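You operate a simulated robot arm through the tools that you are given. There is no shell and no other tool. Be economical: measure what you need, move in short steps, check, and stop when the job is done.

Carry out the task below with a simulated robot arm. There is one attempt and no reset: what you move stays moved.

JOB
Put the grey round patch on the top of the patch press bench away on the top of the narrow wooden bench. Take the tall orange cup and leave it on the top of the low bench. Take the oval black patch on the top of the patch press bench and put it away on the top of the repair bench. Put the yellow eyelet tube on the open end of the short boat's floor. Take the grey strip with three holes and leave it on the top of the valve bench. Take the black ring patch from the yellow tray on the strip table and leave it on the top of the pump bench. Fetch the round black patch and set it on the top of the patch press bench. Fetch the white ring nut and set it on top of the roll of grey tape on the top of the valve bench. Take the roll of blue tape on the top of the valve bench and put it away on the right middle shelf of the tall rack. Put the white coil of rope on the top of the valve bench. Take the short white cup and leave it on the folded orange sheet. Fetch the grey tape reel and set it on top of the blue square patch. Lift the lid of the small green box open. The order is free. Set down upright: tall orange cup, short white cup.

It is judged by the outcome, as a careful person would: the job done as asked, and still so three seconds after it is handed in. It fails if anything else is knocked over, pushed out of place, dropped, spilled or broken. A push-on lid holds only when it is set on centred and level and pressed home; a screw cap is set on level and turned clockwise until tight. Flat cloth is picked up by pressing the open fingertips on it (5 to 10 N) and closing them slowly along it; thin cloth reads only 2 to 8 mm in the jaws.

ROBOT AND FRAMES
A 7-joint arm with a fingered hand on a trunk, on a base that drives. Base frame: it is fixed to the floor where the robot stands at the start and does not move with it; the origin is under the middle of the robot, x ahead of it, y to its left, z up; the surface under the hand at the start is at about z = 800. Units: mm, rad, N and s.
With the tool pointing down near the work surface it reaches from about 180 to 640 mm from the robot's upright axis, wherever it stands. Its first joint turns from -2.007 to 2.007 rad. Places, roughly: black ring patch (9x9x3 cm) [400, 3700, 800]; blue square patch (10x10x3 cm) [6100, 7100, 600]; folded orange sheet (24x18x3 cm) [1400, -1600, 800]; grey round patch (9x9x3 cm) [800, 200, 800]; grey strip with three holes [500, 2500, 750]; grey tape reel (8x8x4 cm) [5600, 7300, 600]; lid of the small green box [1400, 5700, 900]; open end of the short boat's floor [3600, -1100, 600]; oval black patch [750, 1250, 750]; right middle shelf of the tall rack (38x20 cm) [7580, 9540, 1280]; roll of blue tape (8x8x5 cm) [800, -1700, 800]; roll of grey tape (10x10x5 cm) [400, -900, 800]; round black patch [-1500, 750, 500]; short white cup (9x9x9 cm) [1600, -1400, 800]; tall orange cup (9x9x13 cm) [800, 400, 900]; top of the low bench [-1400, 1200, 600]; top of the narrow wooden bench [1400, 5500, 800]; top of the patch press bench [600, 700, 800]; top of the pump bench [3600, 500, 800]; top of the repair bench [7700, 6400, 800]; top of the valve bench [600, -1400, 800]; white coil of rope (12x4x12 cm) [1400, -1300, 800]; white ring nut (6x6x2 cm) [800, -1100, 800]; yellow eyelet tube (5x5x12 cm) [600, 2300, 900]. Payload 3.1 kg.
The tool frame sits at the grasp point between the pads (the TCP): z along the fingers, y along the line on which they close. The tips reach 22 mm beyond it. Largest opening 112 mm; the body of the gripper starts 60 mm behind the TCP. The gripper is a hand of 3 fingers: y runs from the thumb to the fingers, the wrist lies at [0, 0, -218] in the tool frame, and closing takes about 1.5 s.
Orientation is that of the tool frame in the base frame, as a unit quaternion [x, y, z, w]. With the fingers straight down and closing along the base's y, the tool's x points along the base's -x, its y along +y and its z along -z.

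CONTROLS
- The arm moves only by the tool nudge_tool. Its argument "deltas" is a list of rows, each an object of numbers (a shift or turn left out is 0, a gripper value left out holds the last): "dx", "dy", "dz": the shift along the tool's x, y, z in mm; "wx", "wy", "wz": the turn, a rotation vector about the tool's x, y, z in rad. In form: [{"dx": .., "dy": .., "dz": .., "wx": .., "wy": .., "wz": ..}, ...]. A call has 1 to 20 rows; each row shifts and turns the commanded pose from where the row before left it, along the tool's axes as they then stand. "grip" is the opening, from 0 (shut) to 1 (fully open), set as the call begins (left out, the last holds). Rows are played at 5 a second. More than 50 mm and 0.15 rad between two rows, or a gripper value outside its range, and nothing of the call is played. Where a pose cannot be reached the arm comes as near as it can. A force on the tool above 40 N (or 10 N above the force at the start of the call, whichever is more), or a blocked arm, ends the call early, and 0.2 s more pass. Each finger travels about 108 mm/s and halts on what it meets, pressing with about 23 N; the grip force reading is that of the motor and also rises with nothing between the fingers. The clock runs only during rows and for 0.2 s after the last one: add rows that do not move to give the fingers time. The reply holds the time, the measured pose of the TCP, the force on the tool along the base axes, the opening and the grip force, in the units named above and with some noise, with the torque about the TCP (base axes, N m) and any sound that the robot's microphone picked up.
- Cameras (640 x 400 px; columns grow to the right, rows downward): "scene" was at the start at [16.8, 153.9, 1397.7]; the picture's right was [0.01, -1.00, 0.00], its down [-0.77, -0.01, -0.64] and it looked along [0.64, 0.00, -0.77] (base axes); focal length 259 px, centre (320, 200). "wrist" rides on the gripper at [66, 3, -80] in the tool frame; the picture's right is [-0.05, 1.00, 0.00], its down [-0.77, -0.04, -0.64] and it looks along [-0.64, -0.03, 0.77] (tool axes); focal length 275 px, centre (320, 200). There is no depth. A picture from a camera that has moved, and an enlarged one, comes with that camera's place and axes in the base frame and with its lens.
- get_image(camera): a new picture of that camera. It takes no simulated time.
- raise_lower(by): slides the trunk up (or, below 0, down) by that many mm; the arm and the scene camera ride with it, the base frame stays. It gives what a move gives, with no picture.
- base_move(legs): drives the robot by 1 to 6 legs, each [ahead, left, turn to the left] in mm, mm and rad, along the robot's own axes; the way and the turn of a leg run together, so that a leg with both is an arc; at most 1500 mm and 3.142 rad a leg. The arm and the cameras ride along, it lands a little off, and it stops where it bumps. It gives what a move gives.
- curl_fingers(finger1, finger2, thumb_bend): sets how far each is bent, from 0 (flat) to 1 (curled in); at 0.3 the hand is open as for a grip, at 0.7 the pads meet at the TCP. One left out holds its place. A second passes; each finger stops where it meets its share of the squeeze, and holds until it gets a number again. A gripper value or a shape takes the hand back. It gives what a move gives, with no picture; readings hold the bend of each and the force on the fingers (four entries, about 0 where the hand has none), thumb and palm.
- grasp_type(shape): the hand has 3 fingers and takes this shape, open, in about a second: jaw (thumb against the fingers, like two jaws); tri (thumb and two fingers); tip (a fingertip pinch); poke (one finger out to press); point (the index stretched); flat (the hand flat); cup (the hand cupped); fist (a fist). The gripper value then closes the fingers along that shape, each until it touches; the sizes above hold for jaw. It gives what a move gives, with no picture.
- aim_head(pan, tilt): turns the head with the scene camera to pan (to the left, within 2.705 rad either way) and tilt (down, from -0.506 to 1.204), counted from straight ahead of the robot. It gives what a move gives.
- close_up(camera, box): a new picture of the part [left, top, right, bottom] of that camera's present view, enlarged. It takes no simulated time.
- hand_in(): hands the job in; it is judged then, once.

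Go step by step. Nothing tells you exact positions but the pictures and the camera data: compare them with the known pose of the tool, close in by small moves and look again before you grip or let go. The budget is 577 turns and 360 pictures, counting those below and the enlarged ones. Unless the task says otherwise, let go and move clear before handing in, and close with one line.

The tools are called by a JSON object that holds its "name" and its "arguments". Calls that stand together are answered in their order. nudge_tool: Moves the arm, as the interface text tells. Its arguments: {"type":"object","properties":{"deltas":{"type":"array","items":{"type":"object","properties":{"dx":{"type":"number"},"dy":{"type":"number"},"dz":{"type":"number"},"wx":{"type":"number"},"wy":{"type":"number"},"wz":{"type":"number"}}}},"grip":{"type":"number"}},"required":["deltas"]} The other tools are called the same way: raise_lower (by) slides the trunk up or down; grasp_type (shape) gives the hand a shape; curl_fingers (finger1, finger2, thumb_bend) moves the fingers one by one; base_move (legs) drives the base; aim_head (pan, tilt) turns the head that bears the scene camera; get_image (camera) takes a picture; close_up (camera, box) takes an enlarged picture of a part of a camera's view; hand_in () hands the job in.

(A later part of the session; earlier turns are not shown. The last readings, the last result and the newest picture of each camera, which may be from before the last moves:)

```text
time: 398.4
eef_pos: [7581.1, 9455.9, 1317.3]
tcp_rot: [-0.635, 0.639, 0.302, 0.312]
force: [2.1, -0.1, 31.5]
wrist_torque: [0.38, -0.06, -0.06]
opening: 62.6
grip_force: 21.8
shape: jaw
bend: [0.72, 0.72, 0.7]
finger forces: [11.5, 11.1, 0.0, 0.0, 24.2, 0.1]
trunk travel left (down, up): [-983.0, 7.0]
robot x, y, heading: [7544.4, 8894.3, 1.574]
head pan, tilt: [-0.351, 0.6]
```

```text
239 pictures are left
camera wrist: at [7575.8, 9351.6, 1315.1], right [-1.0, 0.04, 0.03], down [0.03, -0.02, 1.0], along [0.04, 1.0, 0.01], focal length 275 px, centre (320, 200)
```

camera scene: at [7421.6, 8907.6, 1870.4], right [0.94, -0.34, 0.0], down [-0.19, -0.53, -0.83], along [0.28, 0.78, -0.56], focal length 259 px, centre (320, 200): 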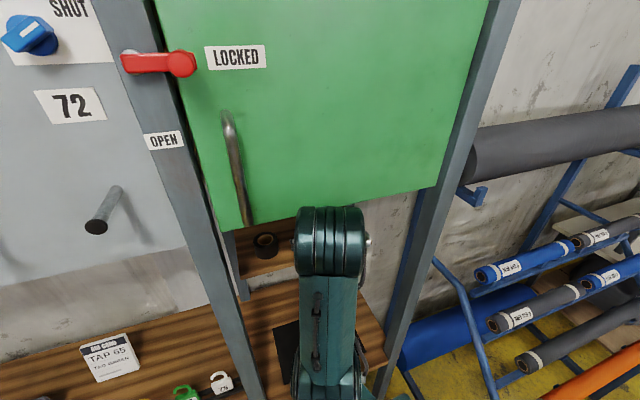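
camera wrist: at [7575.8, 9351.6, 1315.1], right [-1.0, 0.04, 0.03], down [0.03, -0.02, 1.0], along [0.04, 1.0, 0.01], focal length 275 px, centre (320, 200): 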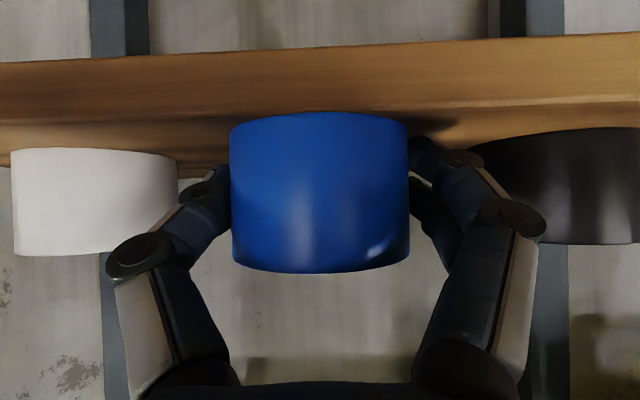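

{"name": "nudge_tool", "arguments": {"deltas": [{"dz": -1.5, "dx": -2}, {}]}}

{"name": "nudge_tool", "arguments": {"deltas": [{}, {}, {}], "grip": 0.74}}

{"name": "get_image", "arguments": {"camera": "wrist"}}

```text
time: 399.1
eef_pos: [7581.4, 9455.5, 1314.4]
tcp_rot: [-0.636, 0.64, 0.301, 0.308]
force: [3.5, 4.6, 32.6]
wrist_torque: [0.37, -0.1, -0.05]
opening: 62.6
grip_force: 23.3
shape: jaw
bend: [0.72, 0.72, 0.7]
finger forces: [10.7, 10.8, 0.1, 0.0, 24.7, 0.0]
trunk travel left (down, up): [-983.0, 7.0]
robot x, y, heading: [7546.2, 8892.4, 1.573]
head pan, tilt: [-0.351, 0.6]
```

```text
time: 399.9
eef_pos: [7579.9, 9454.5, 1315.2]
tcp_rot: [-0.637, 0.641, 0.299, 0.307]
force: [3.8, 3.0, 19.7]
wrist_torque: [0.28, 0.73, -0.17]
opening: 78.0
grip_force: 0.1
shape: jaw
bend: [0.72, 0.64, 0.61]
finger forces: [19.5, 0.0, 0.1, 0.0, 0.0, 0.1]
trunk travel left (down, up): [-983.0, 7.0]
robot x, y, heading: [7543.0, 8894.9, 1.57]
head pan, tilt: [-0.351, 0.6]
```

```text
238 pictures are left
camera wrist: at [7575.6, 9350.6, 1314.7], right [-1.0, 0.04, 0.03], down [0.03, -0.01, 1.0], along [0.04, 1.0, 0.01], focal length 275 px, centre (320, 200)
```

wrist: 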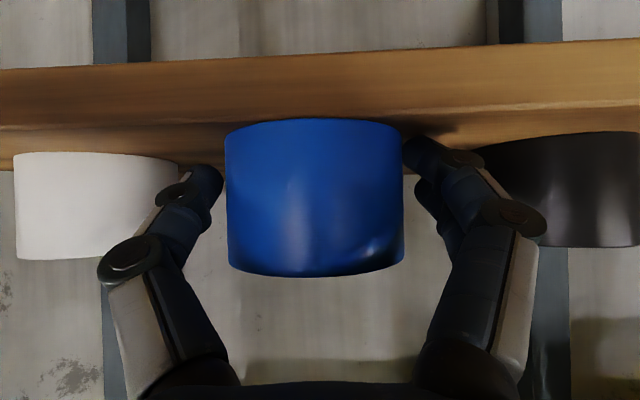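

A fingertip presses on the shelf. I'll lift a few mm and open again.

{"name": "nudge_tool", "arguments": {"deltas": [{"dz": -3, "dx": -4}, {"dz": -2, "dx": -3}, {}, {}], "grip": 0.74}}

{"name": "get_image", "arguments": {"camera": "wrist"}}

```text
time: 400.9
eef_pos: [7580.5, 9456.5, 1322.2]
tcp_rot: [-0.636, 0.641, 0.299, 0.308]
force: [0.2, -0.7, 0.2]
wrist_torque: [0.0, 0.02, 0.0]
opening: 82.5
grip_force: 0.0
shape: jaw
bend: [0.64, 0.64, 0.61]
finger forces: [0.1, 0.0, 0.0, 0.0, 0.1, 0.0]
trunk travel left (down, up): [-983.0, 7.0]
robot x, y, heading: [7545.0, 8891.6, 1.575]
head pan, tilt: [-0.351, 0.6]
```

```text
237 pictures are left
camera wrist: at [7576.6, 9351.6, 1323.6], right [-1.0, 0.04, 0.03], down [0.03, -0.01, 1.0], along [0.04, 1.0, 0.01], focal length 275 px, centre (320, 200)
```

wrist: 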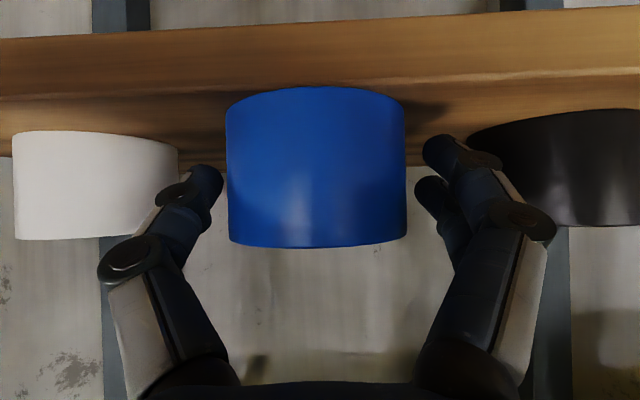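

Tape stays on the shelf. Backing out horizontally.

{"name": "nudge_tool", "arguments": {"deltas": [{"dz": -25, "dx": 18}, {"dz": -25, "dx": 18}, {"dz": -25, "dx": 18}, {"dz": -25, "dx": 18}, {}]}}

{"name": "base_move", "arguments": {"legs": [[-250, 0, 0]]}}

{"name": "get_image", "arguments": {"camera": "wrist"}}

```text
time: 402.1
eef_pos: [7579.0, 9345.6, 1326.5]
tcp_rot: [-0.638, 0.643, 0.296, 0.305]
force: [0.3, 0.1, -0.4]
wrist_torque: [0.03, -0.01, 0.0]
opening: 82.6
grip_force: 0.1
shape: jaw
bend: [0.64, 0.64, 0.61]
finger forces: [0.0, 0.1, 0.0, 0.1, 0.0, 0.0]
trunk travel left (down, up): [-983.0, 7.0]
robot x, y, heading: [7542.9, 8891.9, 1.572]
head pan, tilt: [-0.351, 0.6]
```

```text
time: 403.9
eef_pos: [7576.7, 9099.8, 1328.2]
tcp_rot: [-0.639, 0.642, 0.296, 0.303]
force: [-0.3, -0.1, -0.8]
wrist_torque: [0.02, 0.01, 0.0]
opening: 82.6
grip_force: 0.0
shape: jaw
bend: [0.64, 0.64, 0.61]
finger forces: [0.0, 0.0, 0.0, 0.0, 0.1, 0.0]
trunk travel left (down, up): [-983.0, 7.0]
robot x, y, heading: [7543.5, 8648.9, 1.579]
head pan, tilt: [-0.351, 0.6]
```

```text
236 pictures are left
camera wrist: at [7572.7, 8995.8, 1327.4], right [-1.0, 0.04, 0.03], down [0.03, 0.0, 1.0], along [0.04, 1.0, -0.01], focal length 275 px, centre (320, 200)
```

wrist: 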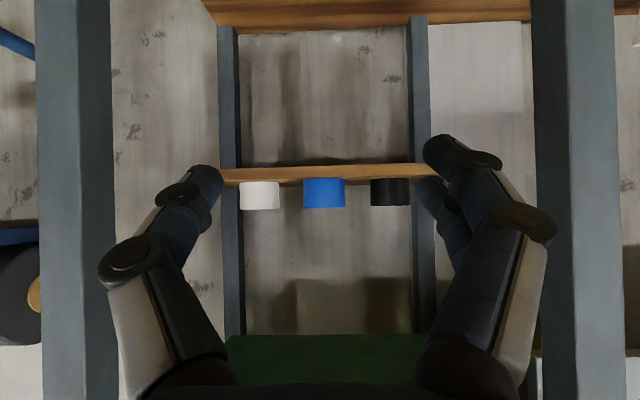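

Blue tape is on the shelf. I'll restore the hand to vertical, lower the trunk, and turn around to look for the grey tape reel and blue square patch.

{"name": "nudge_tool", "arguments": {"deltas": [{"wy": 0.145}, {"wy": 0.145}, {"wy": 0.145}, {"wy": 0.145}, {"wy": 0.145}, {"wy": 0.145}], "grip": 1}}

{"name": "raise_lower", "arguments": {"by": -300}}

{"name": "base_move", "arguments": {"legs": [[0, 0, 1.571], [0, 0, 1.0]]}}

{"name": "aim_head", "arguments": {"pan": -0.3, "tilt": 0.4}}

{"name": "get_image", "arguments": {"camera": "scene"}}

```text
time: 405.3
eef_pos: [7579.1, 9097.4, 1326.6]
tcp_rot: [-0.694, 0.698, 0.12, 0.125]
force: [0.4, -0.1, 1.0]
wrist_torque: [0.0, -0.02, -0.03]
opening: 112.0
grip_force: 0.2
shape: jaw
bend: [0.3, 0.3, 0.3]
finger forces: [0.1, 0.0, 0.1, 0.0, 0.0, 0.0]
out of reach, approached as far as the arm can: row 4, 5, 6
trunk travel left (down, up): [-983.0, 7.0]
robot x, y, heading: [7545.1, 8644.4, 1.576]
head pan, tilt: [-0.351, 0.6]
```

```text
time: 408.3
eef_pos: [7578.5, 9097.1, 1025.9]
tcp_rot: [-0.695, 0.698, 0.119, 0.125]
force: [0.0, -0.2, -0.1]
wrist_torque: [0.0, 0.01, 0.05]
opening: 111.8
grip_force: 0.1
shape: jaw
bend: [0.3, 0.3, 0.3]
finger forces: [0.1, 0.0, 0.0, 0.0, 0.1, 0.0]
trunk travel left (down, up): [-683.0, 307.0]
robot x, y, heading: [7545.0, 8644.2, 1.579]
head pan, tilt: [-0.351, 0.6]
```

```text
time: 415.1
eef_pos: [7291.1, 8271.9, 1025.7]
tcp_rot: [0.854, 0.491, -0.151, 0.084]
force: [-0.5, 0.1, -1.0]
wrist_torque: [-0.02, -0.03, 0.0]
opening: 111.8
grip_force: 0.1
shape: jaw
bend: [0.3, 0.3, 0.3]
finger forces: [0.1, 0.0, 0.0, 0.0, 0.0, 0.0]
trunk travel left (down, up): [-683.0, 307.0]
robot x, y, heading: [7544.6, 8643.9, -2.087]
head pan, tilt: [-0.351, 0.6]
```

```text
time: 415.9
eef_pos: [7290.3, 8270.5, 1026.4]
tcp_rot: [0.854, 0.491, -0.151, 0.082]
force: [-0.3, 0.5, 0.0]
wrist_torque: [0.0, -0.01, 0.04]
opening: 111.9
grip_force: 0.1
shape: jaw
bend: [0.3, 0.3, 0.3]
finger forces: [0.1, 0.0, 0.0, 0.0, 0.0, 0.0]
trunk travel left (down, up): [-683.0, 307.0]
robot x, y, heading: [7546.0, 8645.1, -2.082]
head pan, tilt: [-0.3, 0.4]
```

```text
235 pictures are left
camera scene: at [7640.4, 8559.0, 1588.5], right [-0.68, 0.73, 0.0], down [0.28, 0.27, -0.92], along [-0.67, -0.63, -0.39], focal length 259 px, centre (320, 200)
```

scene: 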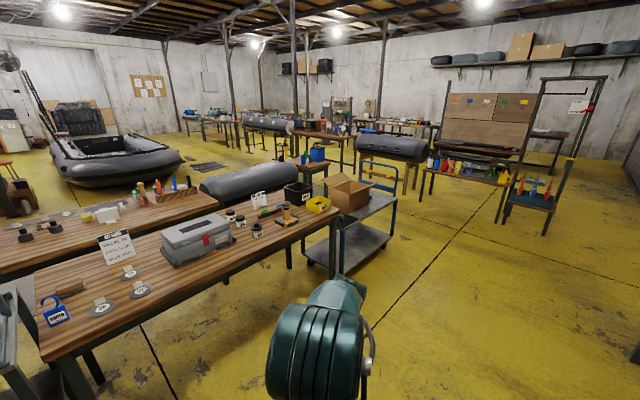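

{"name": "close_up", "arguments": {"camera": "scene", "box": [220, 110, 440, 290]}}

{"name": "close_up", "arguments": {"camera": "scene", "box": [0, 160, 340, 360]}}

```text
2.22 times, centred on (330, 200) of scene
camera zoom: at [7640.4, 8559.0, 1588.5], right [-0.68, 0.73, 0.0], down [0.28, 0.27, -0.92], along [-0.67, -0.63, -0.39], focal length 575 px, centre (298, 200)
```

zoom: 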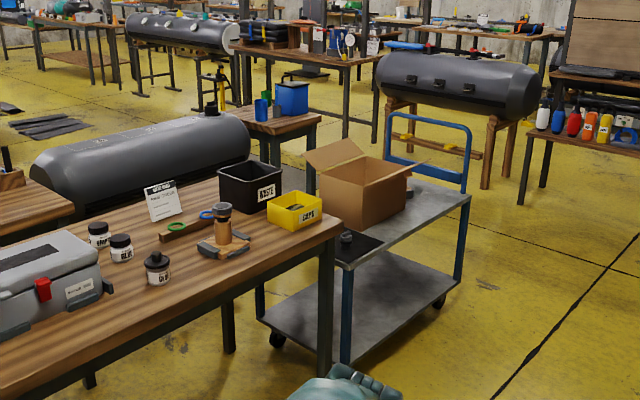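

```text
1.88 times, centred on (170, 260) of scene
camera zoom: at [7640.4, 8559.0, 1588.5], right [-0.68, 0.73, 0.0], down [0.28, 0.27, -0.92], along [-0.67, -0.63, -0.39], focal length 487 px, centre (602, 87)
```

zoom: 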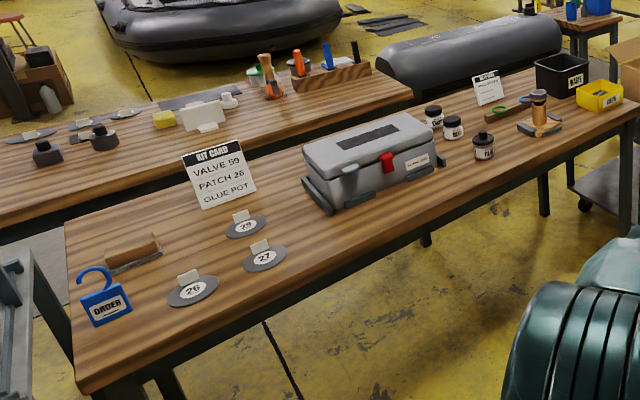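

The cart (x 5435–6276, north edge y≈7500, z≈600) holds a cardboard box, a reel at about (5570, 7275) and a dark square patch. I'll drive up to its north side.

{"name": "base_move", "arguments": {"legs": [[0, 0, 0.514], [0, -800, 0], [0, -800, 0], [800, 0, 0]]}}

{"name": "aim_head", "arguments": {"pan": 0.0, "tilt": 0.75}}

{"name": "get_image", "arguments": {"camera": "scene"}}

{"name": "get_image", "arguments": {"camera": "wrist"}}

```text
time: 429.4
eef_pos: [5938.6, 7368.5, 1025.2]
tcp_rot: [0.698, 0.695, -0.123, 0.119]
force: [-0.2, 0.0, -0.7]
wrist_torque: [-0.01, -0.01, 0.01]
opening: 111.9
grip_force: 0.0
shape: jaw
bend: [0.3, 0.3, 0.3]
finger forces: [0.1, 0.0, 0.0, 0.1, 0.0, 0.0]
trunk travel left (down, up): [-683.0, 307.0]
robot x, y, heading: [5970.7, 7819.1, -1.566]
head pan, tilt: [-0.3, 0.4]
```

```text
time: 430.2
eef_pos: [5939.5, 7368.3, 1026.5]
tcp_rot: [0.698, 0.695, -0.125, 0.119]
force: [0.1, 0.4, 0.2]
wrist_torque: [-0.04, 0.03, 0.04]
opening: 111.9
grip_force: 0.1
shape: jaw
bend: [0.3, 0.3, 0.3]
finger forces: [0.1, 0.1, 0.0, 0.1, 0.1, 0.0]
trunk travel left (down, up): [-683.0, 307.0]
robot x, y, heading: [5973.3, 7822.3, -1.558]
head pan, tilt: [0.0, 0.75]
```

```text
232 pictures are left
camera scene: at [6124.9, 7798.7, 1557.5], right [-1.0, -0.01, 0.0], down [0.0, 0.68, -0.73], along [0.0, -0.73, -0.68], focal length 259 px, centre (320, 200)
```

scene: 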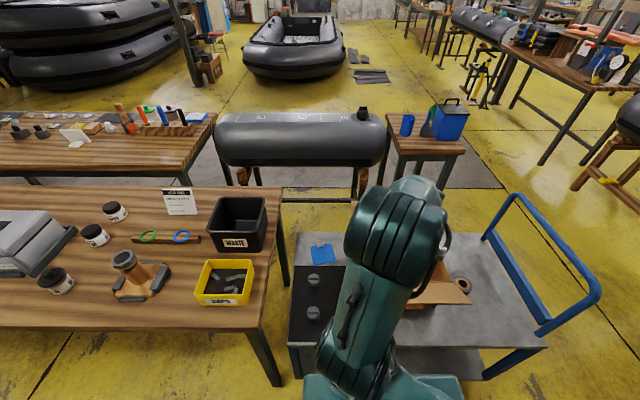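

```text
231 pictures are left
camera wrist: at [5942.7, 7458.8, 1079.4], right [1.0, -0.05, 0.01], down [-0.03, -0.51, 0.86], along [-0.04, -0.86, -0.51], focal length 275 px, centre (320, 200)
```

wrist: 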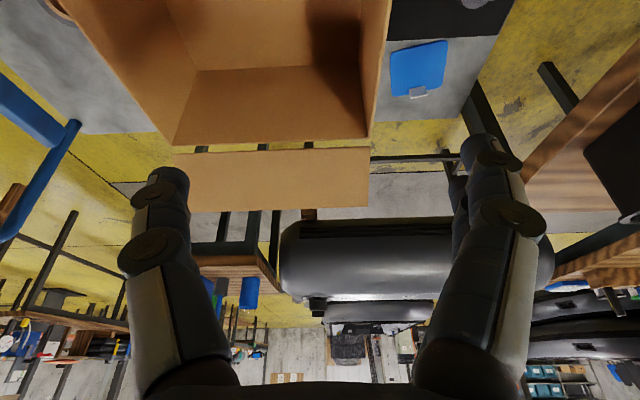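

Blue patch is at (6120, 7121), reel at (5562, 7281). I'll finish levelling the hand and shift toward the reel.

{"name": "nudge_tool", "arguments": {"deltas": [{"wy": 0.115}, {"wy": 0.115}, {"wy": 0.115}]}}

{"name": "base_move", "arguments": {"legs": [[0, -370, 0]]}}

{"name": "get_image", "arguments": {"camera": "scene"}}

{"name": "get_image", "arguments": {"camera": "wrist"}}

```text
time: 431.0
eef_pos: [5938.8, 7369.2, 1025.9]
tcp_rot: [0.698, 0.695, -0.124, 0.119]
force: [0.4, 0.0, -0.7]
wrist_torque: [-0.03, 0.0, 0.03]
opening: 112.0
grip_force: 0.1
shape: jaw
bend: [0.3, 0.3, 0.3]
finger forces: [0.1, 0.0, 0.0, 0.0, 0.0, 0.1]
out of reach, approached as far as the arm can: row 1, 2, 3
trunk travel left (down, up): [-683.0, 307.0]
robot x, y, heading: [5976.0, 7822.2, -1.564]
head pan, tilt: [0.0, 0.75]
```

```text
time: 433.4
eef_pos: [5562.8, 7367.0, 1026.8]
tcp_rot: [0.698, 0.695, -0.124, 0.121]
force: [-0.5, -0.1, 0.1]
wrist_torque: [-0.01, -0.01, -0.04]
opening: 111.8
grip_force: 0.2
shape: jaw
bend: [0.3, 0.3, 0.3]
finger forces: [0.0, 0.0, 0.1, 0.1, 0.0, 0.0]
trunk travel left (down, up): [-683.0, 307.0]
robot x, y, heading: [5592.9, 7816.0, -1.561]
head pan, tilt: [0.0, 0.75]
```

```text
230 pictures are left
camera scene: at [5747.4, 7796.2, 1557.6], right [-1.0, -0.01, 0.0], down [0.0, 0.68, -0.73], along [0.01, -0.73, -0.68], focal length 259 px, centre (320, 200)
```

scene: 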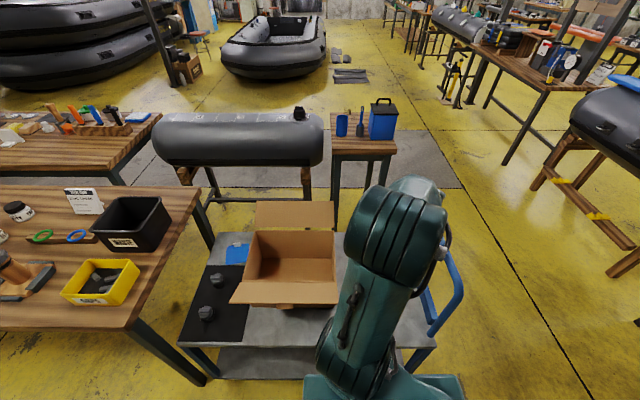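

```text
229 pictures are left
camera wrist: at [5565.5, 7456.1, 1079.4], right [1.0, -0.05, 0.01], down [-0.03, -0.51, 0.86], along [-0.04, -0.86, -0.51], focal length 275 px, centre (320, 200)
```

wrist: 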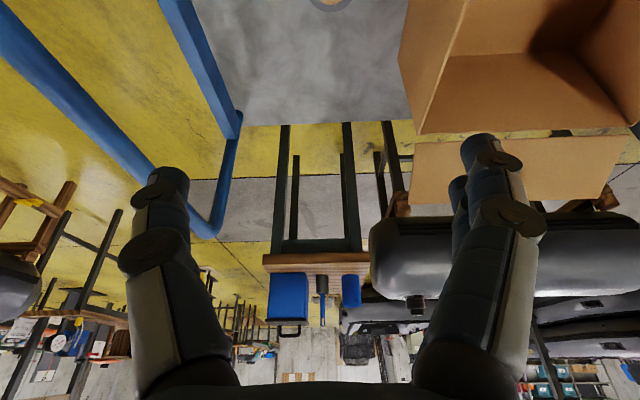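

I'll lower the trunk so the hand can go vertical and see the reel properly.

{"name": "raise_lower", "arguments": {"by": -180}}

{"name": "nudge_tool", "arguments": {"deltas": [{"dz": -30}, {"wy": 0.115, "dx": 30}, {"wy": 0.115, "dx": 30}, {"wy": 0.115, "dx": 20}]}}

{"name": "get_image", "arguments": {"camera": "wrist"}}

```text
time: 435.4
eef_pos: [5562.0, 7366.1, 845.5]
tcp_rot: [0.698, 0.695, -0.124, 0.12]
force: [1.1, 0.2, 0.5]
wrist_torque: [-0.03, 0.04, -0.03]
opening: 111.8
grip_force: 0.0
shape: jaw
bend: [0.3, 0.3, 0.3]
finger forces: [0.0, 0.0, 0.1, 0.0, 0.1, 0.0]
trunk travel left (down, up): [-503.0, 487.0]
robot x, y, heading: [5594.3, 7818.0, -1.566]
head pan, tilt: [0.0, 0.75]
```

```text
time: 436.4
eef_pos: [5530.1, 7433.9, 843.0]
tcp_rot: [0.701, 0.699, -0.099, 0.096]
force: [-0.4, 0.8, -0.4]
wrist_torque: [0.01, 0.03, -0.03]
opening: 111.7
grip_force: 0.1
shape: jaw
bend: [0.3, 0.3, 0.3]
finger forces: [0.0, 0.0, 0.0, 0.0, 0.0, 0.1]
out of reach, approached as far as the arm can: row 1, 2, 3, 4
trunk travel left (down, up): [-503.0, 487.0]
robot x, y, heading: [5595.0, 7816.1, -1.567]
head pan, tilt: [0.0, 0.75]
```

```text
228 pictures are left
camera wrist: at [5533.5, 7519.8, 903.0], right [1.0, -0.05, 0.01], down [-0.04, -0.57, 0.82], along [-0.03, -0.82, -0.57], focal length 275 px, centre (320, 200)
```

wrist: 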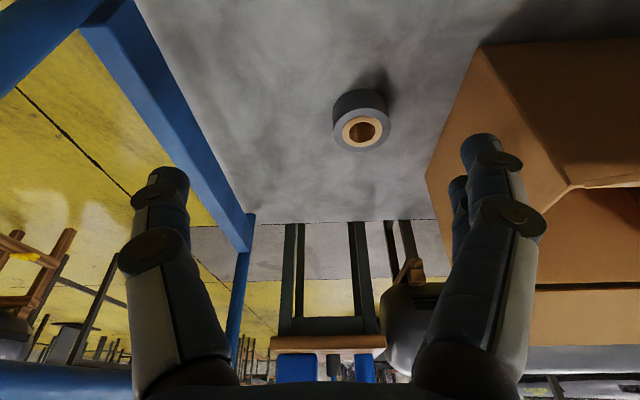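

{"name": "nudge_tool", "arguments": {"deltas": [{"dz": 20, "dx": 25}, {"dz": 20, "dx": 25}, {"dz": 20, "dx": 25}, {"wy": 0.1}, {"wy": 0.1}, {"wy": 0.08}]}}

{"name": "get_image", "arguments": {"camera": "scene"}}

```text
time: 437.8
eef_pos: [5530.5, 7491.0, 767.0]
tcp_rot: [0.706, 0.703, -0.065, 0.061]
force: [-0.1, -1.4, -0.2]
wrist_torque: [0.05, 0.01, 0.01]
opening: 111.9
grip_force: 0.1
shape: jaw
bend: [0.3, 0.3, 0.3]
finger forces: [0.1, 0.1, 0.0, 0.0, 0.0, 0.1]
out of reach, approached as far as the arm can: row 5, 6
trunk travel left (down, up): [-503.0, 487.0]
robot x, y, heading: [5594.2, 7819.0, -1.562]
head pan, tilt: [0.0, 0.75]
```

```text
227 pictures are left
camera scene: at [5748.2, 7796.2, 1377.5], right [-1.0, -0.01, 0.0], down [-0.01, 0.68, -0.73], along [0.01, -0.73, -0.68], focal length 259 px, centre (320, 200)
```

scene: 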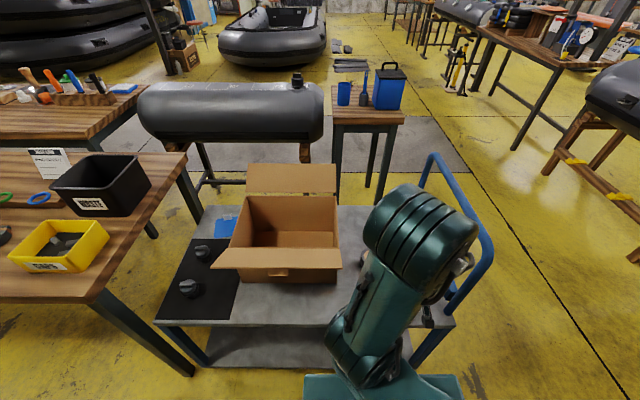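

{"name": "nudge_tool", "arguments": {"deltas": [{"dz": -40}, {"dz": -40}, {"dx": -40, "dy": 10}, {"dx": -40, "dy": 10}, {"dx": -40, "dy": 10}, {"wy": 0.09}, {"wy": 0.085}]}}

{"name": "get_image", "arguments": {"camera": "wrist"}}

```text
time: 439.4
eef_pos: [5537.1, 7460.7, 778.7]
tcp_rot: [0.706, 0.703, -0.064, 0.067]
force: [0.8, -0.1, 0.0]
wrist_torque: [-0.02, 0.0, 0.01]
opening: 112.3
grip_force: 0.0
shape: jaw
bend: [0.3, 0.3, 0.3]
finger forces: [0.0, 0.0, 0.0, 0.0, 0.1, 0.1]
out of reach, approached as far as the arm can: row 1, 2, 3, 4, 5, 6, 7
trunk travel left (down, up): [-503.0, 487.0]
robot x, y, heading: [5593.2, 7821.3, -1.564]
head pan, tilt: [0.0, 0.75]
```

```text
226 pictures are left
camera wrist: at [5538.9, 7541.9, 846.7], right [1.0, -0.05, 0.01], down [-0.04, -0.64, 0.77], along [-0.03, -0.77, -0.64], focal length 275 px, centre (320, 200)
```

wrist: 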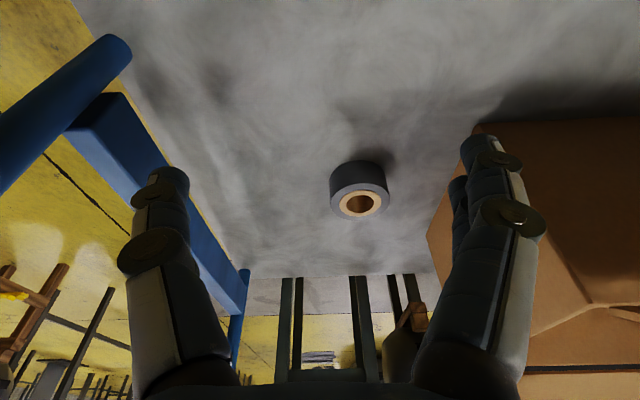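

{"name": "nudge_tool", "arguments": {"deltas": [{"wy": -0.12}, {"wy": -0.12}, {"wy": -0.1, "dz": 10}, {"dz": 20, "dx": -25}, {"dz": 20, "dx": -25}, {"dz": 20, "dx": -25}, {"dz": 15, "dx": -20}]}}

{"name": "get_image", "arguments": {"camera": "scene"}}

```text
time: 441.0
eef_pos: [5535.3, 7336.9, 753.7]
tcp_rot: [0.685, 0.681, -0.183, 0.183]
force: [1.1, -0.4, -0.8]
wrist_torque: [0.02, -0.04, -0.01]
opening: 112.0
grip_force: 0.1
shape: jaw
bend: [0.3, 0.3, 0.3]
finger forces: [0.0, 0.0, 0.1, 0.0, 0.0, 0.0]
trunk travel left (down, up): [-503.0, 487.0]
robot x, y, heading: [5598.3, 7817.2, -1.565]
head pan, tilt: [0.0, 0.75]
```

```text
225 pictures are left
camera scene: at [5747.9, 7795.7, 1377.5], right [-1.0, -0.01, 0.0], down [0.0, 0.68, -0.73], along [0.01, -0.73, -0.68], focal length 259 px, centre (320, 200)
```

scene: 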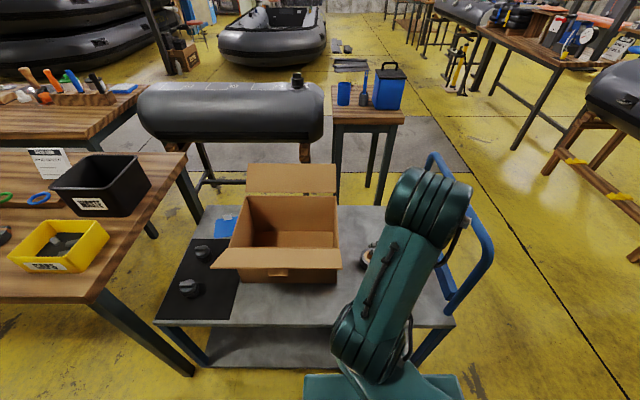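

{"name": "nudge_tool", "arguments": {"deltas": [{"wy": 0.13}, {"wy": 0.13}, {"wy": 0.13}, {"wy": 0.13}]}}

{"name": "get_image", "arguments": {"camera": "wrist"}}

```text
time: 442.0
eef_pos: [5541.3, 7336.9, 752.3]
tcp_rot: [0.701, 0.704, -0.067, 0.09]
force: [-0.4, -0.1, -0.1]
wrist_torque: [0.0, -0.01, 0.0]
opening: 112.0
grip_force: 0.1
shape: jaw
bend: [0.3, 0.3, 0.3]
finger forces: [0.0, 0.0, 0.0, 0.1, 0.1, 0.0]
out of reach, approached as far as the arm can: row 2, 4
trunk travel left (down, up): [-503.0, 487.0]
robot x, y, heading: [5595.9, 7815.9, -1.564]
head pan, tilt: [0.0, 0.75]
```

```text
224 pictures are left
camera wrist: at [5541.5, 7419.3, 816.8], right [1.0, -0.04, 0.04], down [-0.06, -0.61, 0.79], along [0.0, -0.79, -0.61], focal length 275 px, centre (320, 200)
```

wrist: 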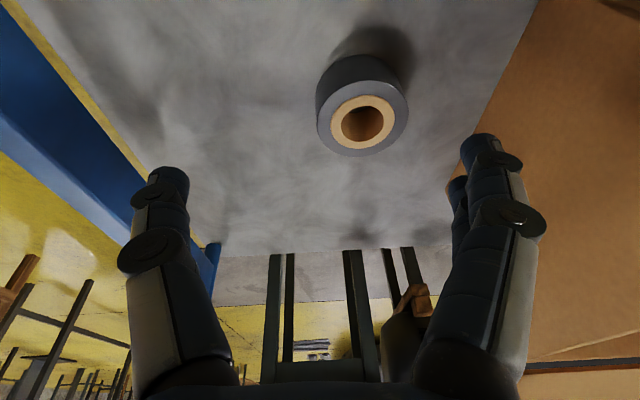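

{"name": "base_move", "arguments": {"legs": [[0, 33, 0]]}}

{"name": "nudge_tool", "arguments": {"deltas": [{"dx": -25}, {"dx": -25}, {"wy": 0.11}, {"wy": 0.1}]}}

{"name": "get_image", "arguments": {"camera": "wrist"}}

```text
time: 442.9
eef_pos: [5574.1, 7337.3, 751.9]
tcp_rot: [0.701, 0.705, -0.069, 0.09]
force: [0.3, 0.4, 0.6]
wrist_torque: [0.02, 0.0, -0.02]
opening: 111.8
grip_force: 0.0
shape: jaw
bend: [0.3, 0.3, 0.3]
finger forces: [0.0, 0.1, 0.0, 0.0, 0.1, 0.1]
trunk travel left (down, up): [-503.0, 487.0]
robot x, y, heading: [5626.1, 7818.5, -1.564]
head pan, tilt: [0.0, 0.75]
```

```text
time: 443.9
eef_pos: [5570.5, 7322.6, 757.5]
tcp_rot: [0.701, 0.704, -0.068, 0.093]
force: [-0.2, 0.0, 0.4]
wrist_torque: [0.01, 0.03, -0.01]
opening: 112.0
grip_force: 0.1
shape: jaw
bend: [0.3, 0.3, 0.3]
finger forces: [0.1, 0.1, 0.0, 0.0, 0.0, 0.0]
out of reach, approached as far as the arm can: row 1, 2, 3, 4
trunk travel left (down, up): [-503.0, 487.0]
robot x, y, heading: [5629.1, 7818.4, -1.564]
head pan, tilt: [0.0, 0.75]
```

```text
223 pictures are left
camera wrist: at [5570.6, 7404.7, 821.0], right [1.0, -0.04, 0.04], down [-0.06, -0.61, 0.79], along [0.0, -0.79, -0.61], focal length 275 px, centre (320, 200)
```

wrist: 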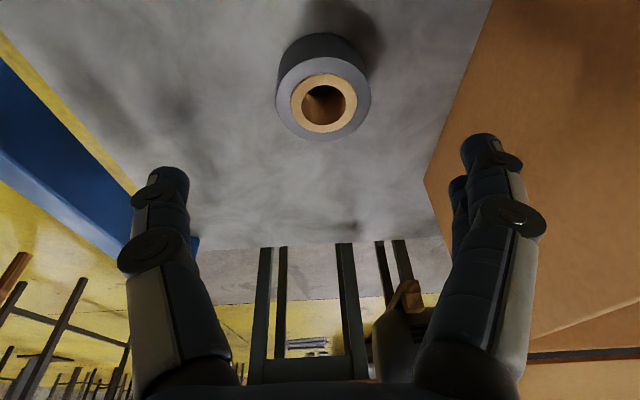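

A wrist joint limit keeps the hand from going fully vertical here, so I'll grasp the reel with a forward tilt (~35°), the way I did the blue tape.

{"name": "nudge_tool", "arguments": {"deltas": [{"wy": -0.13}, {"wy": -0.13}, {"wy": -0.12}, {"dx": 22, "dy": 3}, {"dx": 23, "dy": 3}, {"dz": 40}]}}

{"name": "get_image", "arguments": {"camera": "wrist"}}

{"name": "get_image", "arguments": {"camera": "scene"}}

```text
time: 445.2
eef_pos: [5576.3, 7338.5, 698.3]
tcp_rot: [0.675, 0.674, -0.199, 0.223]
force: [-0.2, 0.1, 0.0]
wrist_torque: [-0.02, 0.02, -0.01]
opening: 111.6
grip_force: 0.1
shape: jaw
bend: [0.3, 0.3, 0.3]
finger forces: [0.0, 0.0, 0.0, 0.0, 0.0, 0.0]
trunk travel left (down, up): [-503.0, 487.0]
robot x, y, heading: [5628.2, 7815.6, -1.565]
head pan, tilt: [0.0, 0.75]
```

```text
222 pictures are left
camera wrist: at [5576.1, 7438.9, 727.5], right [1.0, -0.03, 0.06], down [-0.07, -0.27, 0.96], along [-0.01, -0.96, -0.27], focal length 275 px, centre (320, 200)
```

wrist: 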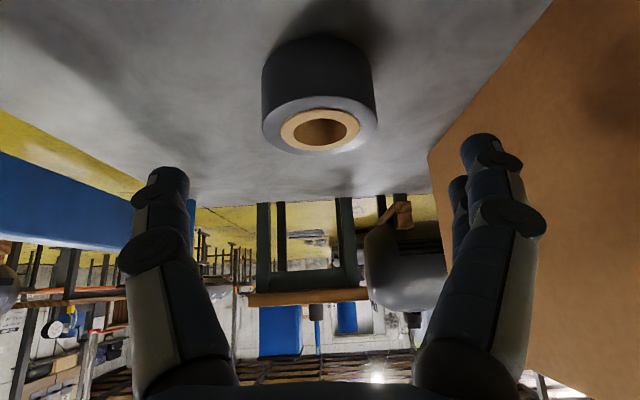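

```text
221 pictures are left
camera scene: at [5780.0, 7795.4, 1377.5], right [-1.0, -0.01, 0.0], down [0.0, 0.68, -0.73], along [0.01, -0.73, -0.68], focal length 259 px, centre (320, 200)
```

scene: 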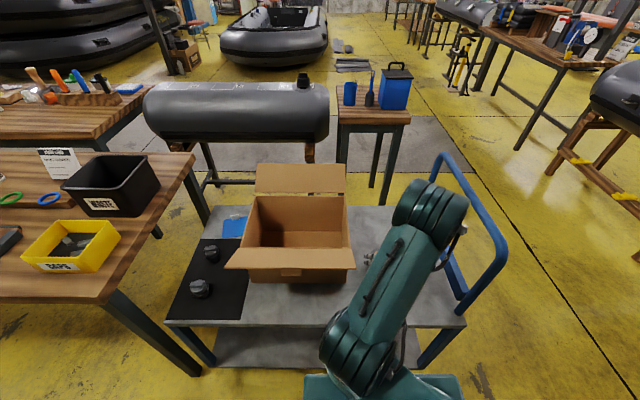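

{"name": "nudge_tool", "arguments": {"deltas": [{"dz": 30, "dx": 1, "dy": 1}, {"dz": 30, "dx": 1, "dy": 1}, {"dz": 20, "dx": 1}, {"dz": 8}]}}

{"name": "get_image", "arguments": {"camera": "wrist"}}

```text
time: 446.2
eef_pos: [5579.9, 7288.9, 623.2]
tcp_rot: [0.675, 0.674, -0.199, 0.223]
force: [-0.2, 0.1, -0.5]
wrist_torque: [-0.01, -0.01, 0.04]
opening: 111.9
grip_force: 0.0
shape: jaw
bend: [0.3, 0.3, 0.3]
finger forces: [0.0, 0.0, 0.0, 0.1, 0.0, 0.0]
trunk travel left (down, up): [-503.0, 487.0]
robot x, y, heading: [5626.2, 7819.3, -1.563]
head pan, tilt: [0.0, 0.75]
```

```text
220 pictures are left
camera wrist: at [5582.6, 7388.7, 653.1], right [1.0, -0.03, 0.06], down [-0.07, -0.27, 0.96], along [-0.01, -0.96, -0.27], focal length 275 px, centre (320, 200)
```

wrist: 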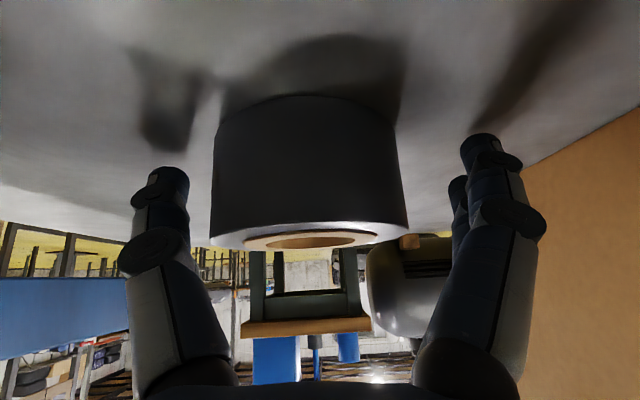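

{"name": "nudge_tool", "arguments": {"deltas": [{"dy": -4}]}}

{"name": "nudge_tool", "arguments": {"deltas": [{}, {}, {}, {}, {}, {}], "grip": 0.2}}

{"name": "nudge_tool", "arguments": {"deltas": [{"dz": -8, "dx": -6}, {"dz": -16, "dx": -12}, {"dz": -25, "dx": -17}, {"dz": -25, "dx": -17}, {}]}}

{"name": "get_image", "arguments": {"camera": "wrist"}}

```text
time: 446.6
eef_pos: [5579.2, 7287.9, 625.5]
tcp_rot: [0.675, 0.674, -0.199, 0.223]
force: [0.3, 0.2, 0.3]
wrist_torque: [0.0, 0.02, -0.02]
opening: 111.7
grip_force: 0.1
shape: jaw
bend: [0.3, 0.3, 0.3]
finger forces: [0.0, 0.0, 0.0, 0.0, 0.0, 0.0]
trunk travel left (down, up): [-503.0, 487.0]
robot x, y, heading: [5625.6, 7816.2, -1.564]
head pan, tilt: [0.0, 0.75]
```

```text
time: 448.1
eef_pos: [5578.6, 7287.6, 624.2]
tcp_rot: [0.674, 0.675, -0.199, 0.224]
force: [0.1, -0.1, 1.0]
wrist_torque: [0.0, -0.05, -0.04]
opening: 60.5
grip_force: 23.2
shape: jaw
bend: [0.72, 0.72, 0.71]
finger forces: [11.8, 11.0, 0.1, 0.1, 20.5, 0.1]
trunk travel left (down, up): [-503.0, 487.0]
robot x, y, heading: [5628.9, 7817.9, -1.559]
head pan, tilt: [0.0, 0.75]
```

```text
time: 449.2
eef_pos: [5575.3, 7288.6, 719.6]
tcp_rot: [0.675, 0.674, -0.199, 0.223]
force: [-0.1, -0.3, -0.5]
wrist_torque: [0.03, -0.02, 0.0]
opening: 60.0
grip_force: 22.7
shape: jaw
bend: [0.72, 0.72, 0.71]
finger forces: [11.3, 10.7, 0.0, 0.1, 21.0, 0.0]
trunk travel left (down, up): [-503.0, 487.0]
robot x, y, heading: [5627.3, 7817.4, -1.563]
head pan, tilt: [0.0, 0.75]
```

```text
219 pictures are left
camera wrist: at [5576.2, 7388.5, 748.7], right [1.0, -0.03, 0.06], down [-0.07, -0.27, 0.96], along [-0.01, -0.96, -0.27], focal length 275 px, centre (320, 200)
```

wrist: 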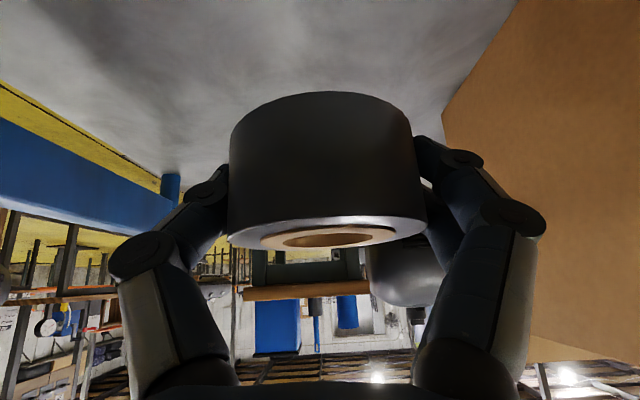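

Held. I'll raise above the box and shift along the cart to the blue patch.

{"name": "raise_lower", "arguments": {"by": 250}}

{"name": "base_move", "arguments": {"legs": [[0, 450, 0]]}}

{"name": "get_image", "arguments": {"camera": "scene"}}

{"name": "get_image", "arguments": {"camera": "wrist"}}

```text
time: 451.8
eef_pos: [5575.4, 7288.8, 968.9]
tcp_rot: [0.675, 0.674, -0.199, 0.224]
force: [-0.7, 0.3, -0.4]
wrist_torque: [-0.04, -0.03, -0.02]
opening: 60.4
grip_force: 23.0
shape: jaw
bend: [0.72, 0.72, 0.71]
finger forces: [11.1, 10.8, 0.0, 0.0, 21.1, 0.0]
trunk travel left (down, up): [-753.0, 237.0]
robot x, y, heading: [5625.4, 7816.0, -1.563]
head pan, tilt: [0.0, 0.75]
```

```text
time: 454.6
eef_pos: [6032.9, 7287.0, 969.9]
tcp_rot: [0.682, 0.668, -0.201, 0.222]
force: [0.0, -0.1, -1.1]
wrist_torque: [0.04, 0.0, 0.01]
opening: 60.2
grip_force: 23.4
shape: jaw
bend: [0.72, 0.72, 0.71]
finger forces: [11.1, 10.7, 0.1, 0.1, 21.0, 0.1]
trunk travel left (down, up): [-753.0, 237.0]
robot x, y, heading: [6094.6, 7815.3, -1.583]
head pan, tilt: [0.0, 0.75]
```

```text
218 pictures are left
camera scene: at [6247.9, 7791.8, 1627.4], right [-1.0, 0.01, 0.0], down [0.01, 0.68, -0.73], along [-0.01, -0.73, -0.68], focal length 259 px, centre (320, 200)
```

scene: 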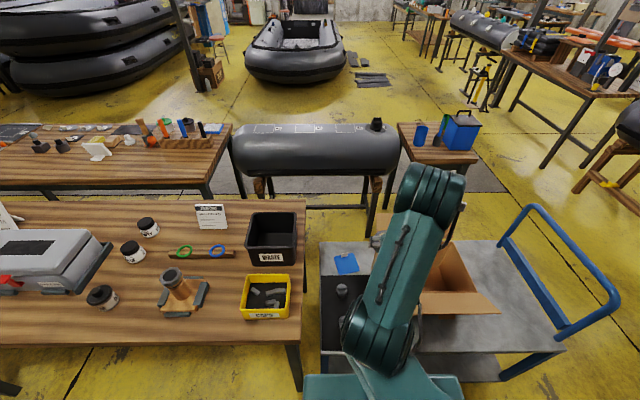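

```text
217 pictures are left
camera wrist: at [6035.6, 7388.1, 998.6], right [1.0, -0.05, 0.06], down [-0.07, -0.27, 0.96], along [-0.03, -0.96, -0.27], focal length 275 px, centre (320, 200)
```

wrist: 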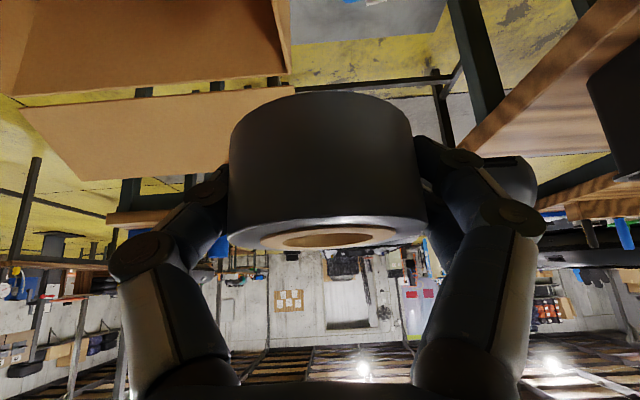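

Blue patch is at (6119, 7118); the box wall is well clear. Moving over it at height.

{"name": "nudge_tool", "arguments": {"deltas": [{"dz": 15.6, "dx": -22.4, "dy": 14.5}, {"dz": 15.6, "dx": -22.4, "dy": 14.5}, {"dz": 15.6, "dx": -22.4, "dy": 14.5}, {"dz": 15.6, "dx": -22.4, "dy": 14.5}, {"dz": 15.6, "dx": -22.4, "dy": 14.5}, {"dz": 15.6, "dx": -22.4, "dy": 14.5}]}}

{"name": "get_image", "arguments": {"camera": "scene"}}

```text
time: 456.0
eef_pos: [6117.4, 7121.3, 973.8]
tcp_rot: [0.683, 0.667, -0.201, 0.22]
force: [0.1, -0.3, 0.1]
wrist_torque: [-0.01, 0.01, -0.03]
opening: 59.6
grip_force: 23.5
shape: jaw
bend: [0.72, 0.72, 0.71]
finger forces: [11.2, 11.2, 0.1, 0.0, 21.3, 0.0]
trunk travel left (down, up): [-753.0, 237.0]
robot x, y, heading: [6093.3, 7818.6, -1.582]
head pan, tilt: [0.0, 0.75]
```

```text
216 pictures are left
camera scene: at [6249.3, 7791.3, 1627.3], right [-1.0, 0.01, 0.0], down [0.01, 0.68, -0.73], along [-0.01, -0.73, -0.68], focal length 259 px, centre (320, 200)
```

scene: 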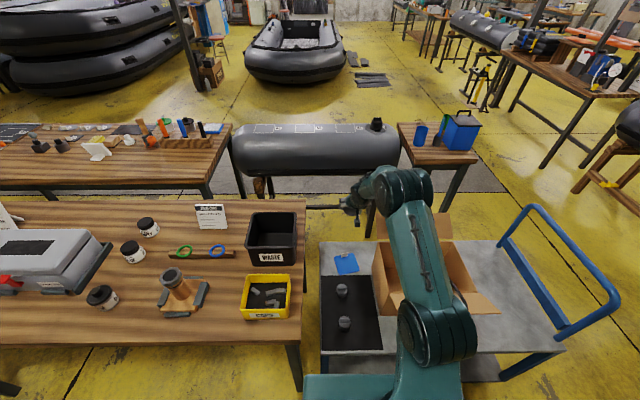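

{"name": "raise_lower", "arguments": {"by": -240}}

{"name": "get_image", "arguments": {"camera": "scene"}}

{"name": "get_image", "arguments": {"camera": "wrist"}}

```text
time: 458.5
eef_pos: [6116.3, 7120.8, 733.1]
tcp_rot: [0.682, 0.667, -0.202, 0.221]
force: [-0.7, 0.2, -0.9]
wrist_torque: [0.03, 0.02, -0.02]
opening: 59.6
grip_force: 23.2
shape: jaw
bend: [0.72, 0.72, 0.71]
finger forces: [11.1, 11.3, 0.0, 0.0, 21.5, 0.0]
trunk travel left (down, up): [-513.0, 477.0]
robot x, y, heading: [6093.9, 7816.9, -1.584]
head pan, tilt: [0.0, 0.75]
```

```text
215 pictures are left
camera scene: at [6247.4, 7791.8, 1387.5], right [-1.0, 0.01, 0.0], down [0.01, 0.68, -0.73], along [-0.01, -0.73, -0.68], focal length 259 px, centre (320, 200)
```

scene: 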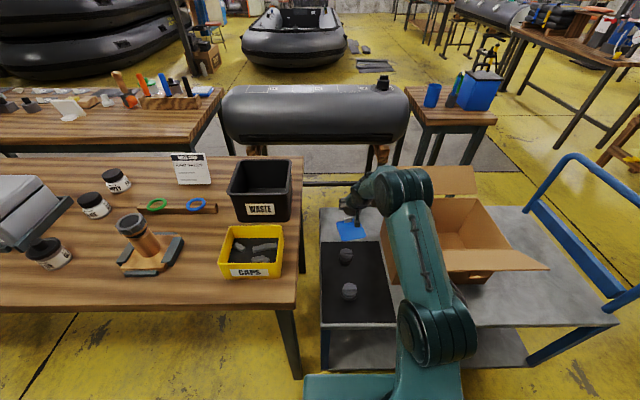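

```text
214 pictures are left
camera wrist: at [6120.1, 7221.9, 762.4], right [1.0, -0.05, 0.06], down [-0.07, -0.27, 0.96], along [-0.03, -0.96, -0.27], focal length 275 px, centre (320, 200)
```

wrist: 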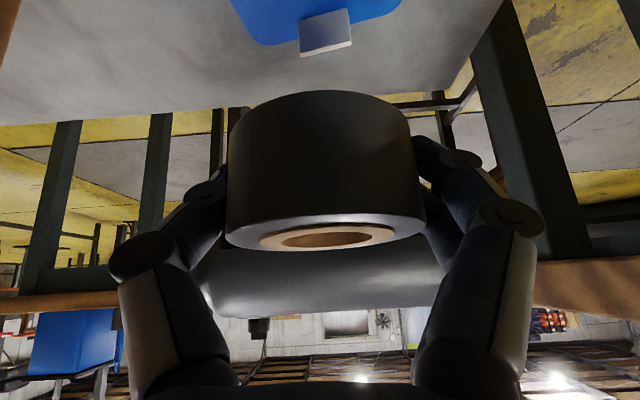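

Reel lines up on the patch, clear of its tab (y≈7070). Lowering.

{"name": "nudge_tool", "arguments": {"deltas": [{"dz": 20.5, "dx": 14.2}, {"dz": 20.5, "dx": 14.2}, {"dz": 20.5, "dx": 14.2}, {"dz": 12, "dx": 8}]}}

{"name": "get_image", "arguments": {"camera": "wrist"}}

{"name": "close_up", "arguments": {"camera": "scene", "box": [310, 170, 430, 250]}}

```text
time: 459.5
eef_pos: [6124.2, 7123.4, 644.3]
tcp_rot: [0.681, 0.668, -0.201, 0.223]
force: [-1.4, 2.8, 5.7]
wrist_torque: [-0.17, -0.12, 0.03]
opening: 58.4
grip_force: 22.9
shape: jaw
bend: [0.72, 0.73, 0.71]
finger forces: [10.7, 11.2, 0.0, 0.0, 21.5, 0.0]
trunk travel left (down, up): [-513.0, 477.0]
robot x, y, heading: [6094.6, 7817.8, -1.582]
head pan, tilt: [0.0, 0.75]
```

```text
213 pictures are left
camera wrist: at [6125.7, 7222.7, 673.0], right [1.0, -0.05, 0.06], down [-0.07, -0.27, 0.96], along [-0.03, -0.96, -0.27], focal length 275 px, centre (320, 200)
```

wrist: 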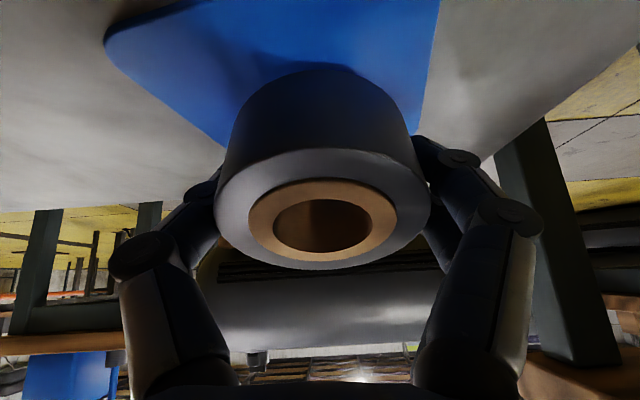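

```text
5.00 times, centred on (370, 210) of scene
camera zoom: at [6247.0, 7793.4, 1387.7], right [-1.0, 0.01, 0.0], down [0.01, 0.68, -0.73], along [-0.01, -0.73, -0.68], focal length 1294 px, centre (70, 150)
```

zoom: 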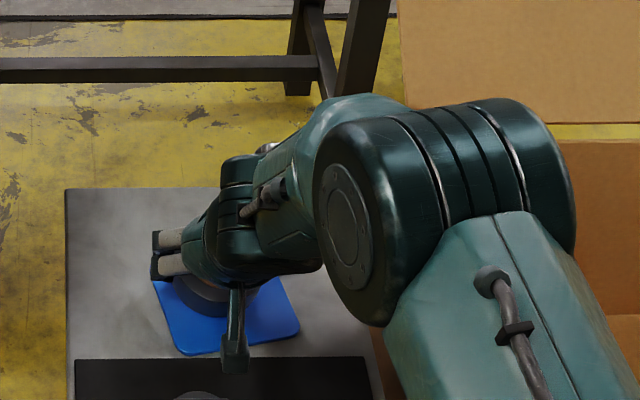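

The reel's far side has landed on the tab (it sits nearer, y≈7088, than I thought). I'll lift, shift 12 mm toward me, and look.

{"name": "nudge_tool", "arguments": {"deltas": [{"dz": -16, "dx": -10}, {"dz": -12, "dx": -7}, {"dz": -7, "dx": 10}]}}

{"name": "get_image", "arguments": {"camera": "wrist"}}

{"name": "close_up", "arguments": {"camera": "scene", "box": [310, 170, 430, 250]}}

```text
time: 460.3
eef_pos: [6119.9, 7135.1, 675.9]
tcp_rot: [0.683, 0.666, -0.203, 0.222]
force: [0.4, -0.5, -1.3]
wrist_torque: [0.0, 0.03, 0.01]
opening: 58.7
grip_force: 22.8
shape: jaw
bend: [0.72, 0.73, 0.71]
finger forces: [11.6, 11.0, 0.1, 0.0, 20.9, 0.0]
trunk travel left (down, up): [-513.0, 477.0]
robot x, y, heading: [6092.9, 7819.0, -1.584]
head pan, tilt: [0.0, 0.75]
```

```text
211 pictures are left
camera wrist: at [6122.1, 7236.1, 704.7], right [1.0, -0.05, 0.06], down [-0.07, -0.27, 0.96], along [-0.03, -0.96, -0.27], focal length 275 px, centre (320, 200)
```

wrist: 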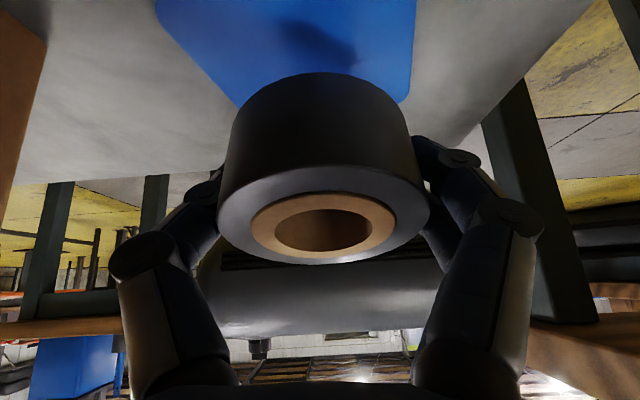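

```text
5.00 times, centred on (370, 210) of scene
camera zoom: at [6246.9, 7792.4, 1387.5], right [-1.0, 0.01, 0.0], down [0.01, 0.68, -0.73], along [-0.01, -0.73, -0.68], focal length 1294 px, centre (70, 150)
```

zoom: 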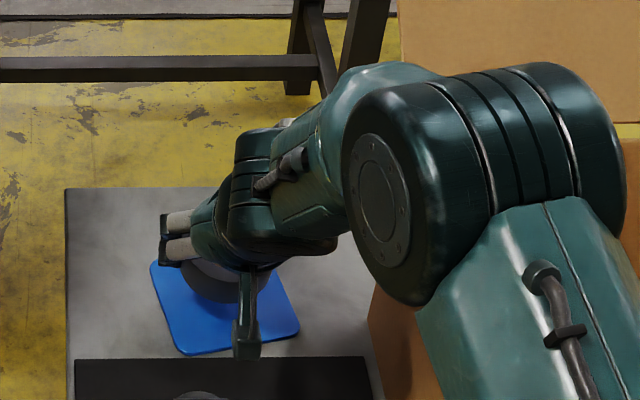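

The reel tipped about 15° in the grip; I'll pitch the hand to level it, then lower again.

{"name": "nudge_tool", "arguments": {"deltas": [{"wy": -0.135}, {"wy": -0.135}, {"dz": 10, "dx": 12}]}}

{"name": "get_image", "arguments": {"camera": "wrist"}}

{"name": "close_up", "arguments": {"camera": "scene", "box": [310, 170, 430, 250]}}

```text
time: 461.1
eef_pos: [6120.0, 7134.4, 662.1]
tcp_rot: [0.649, 0.631, -0.291, 0.309]
force: [-0.1, 0.0, -1.4]
wrist_torque: [-0.04, -0.02, 0.02]
opening: 58.7
grip_force: 23.8
shape: jaw
bend: [0.72, 0.73, 0.71]
finger forces: [10.9, 10.5, 0.1, 0.0, 19.8, 0.0]
trunk travel left (down, up): [-513.0, 477.0]
robot x, y, heading: [6097.7, 7814.9, -1.584]
head pan, tilt: [0.0, 0.75]
```

```text
209 pictures are left
camera wrist: at [6123.7, 7239.5, 662.5], right [1.0, -0.04, 0.07], down [-0.07, 0.0, 1.0], along [-0.04, -1.0, -0.01], focal length 275 px, centre (320, 200)
```

wrist: 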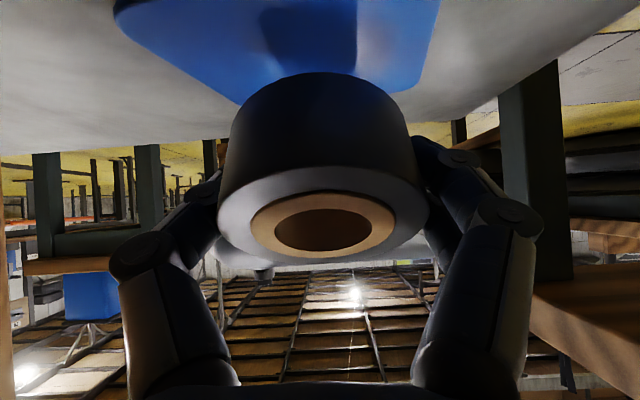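

```text
5.00 times, centred on (370, 210) of scene
camera zoom: at [6247.4, 7791.5, 1387.5], right [-1.0, 0.01, 0.0], down [0.01, 0.68, -0.73], along [-0.01, -0.73, -0.68], focal length 1294 px, centre (70, 150)
```

zoom: 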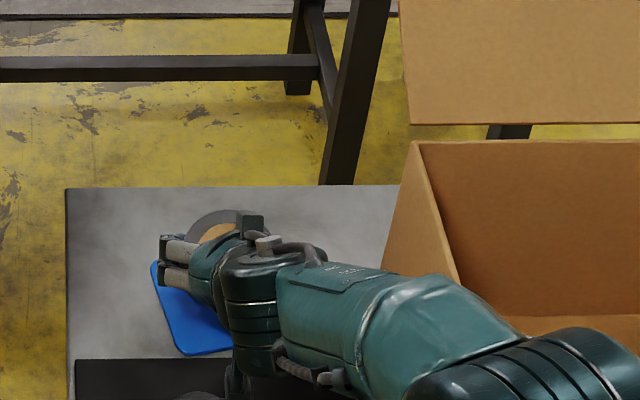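

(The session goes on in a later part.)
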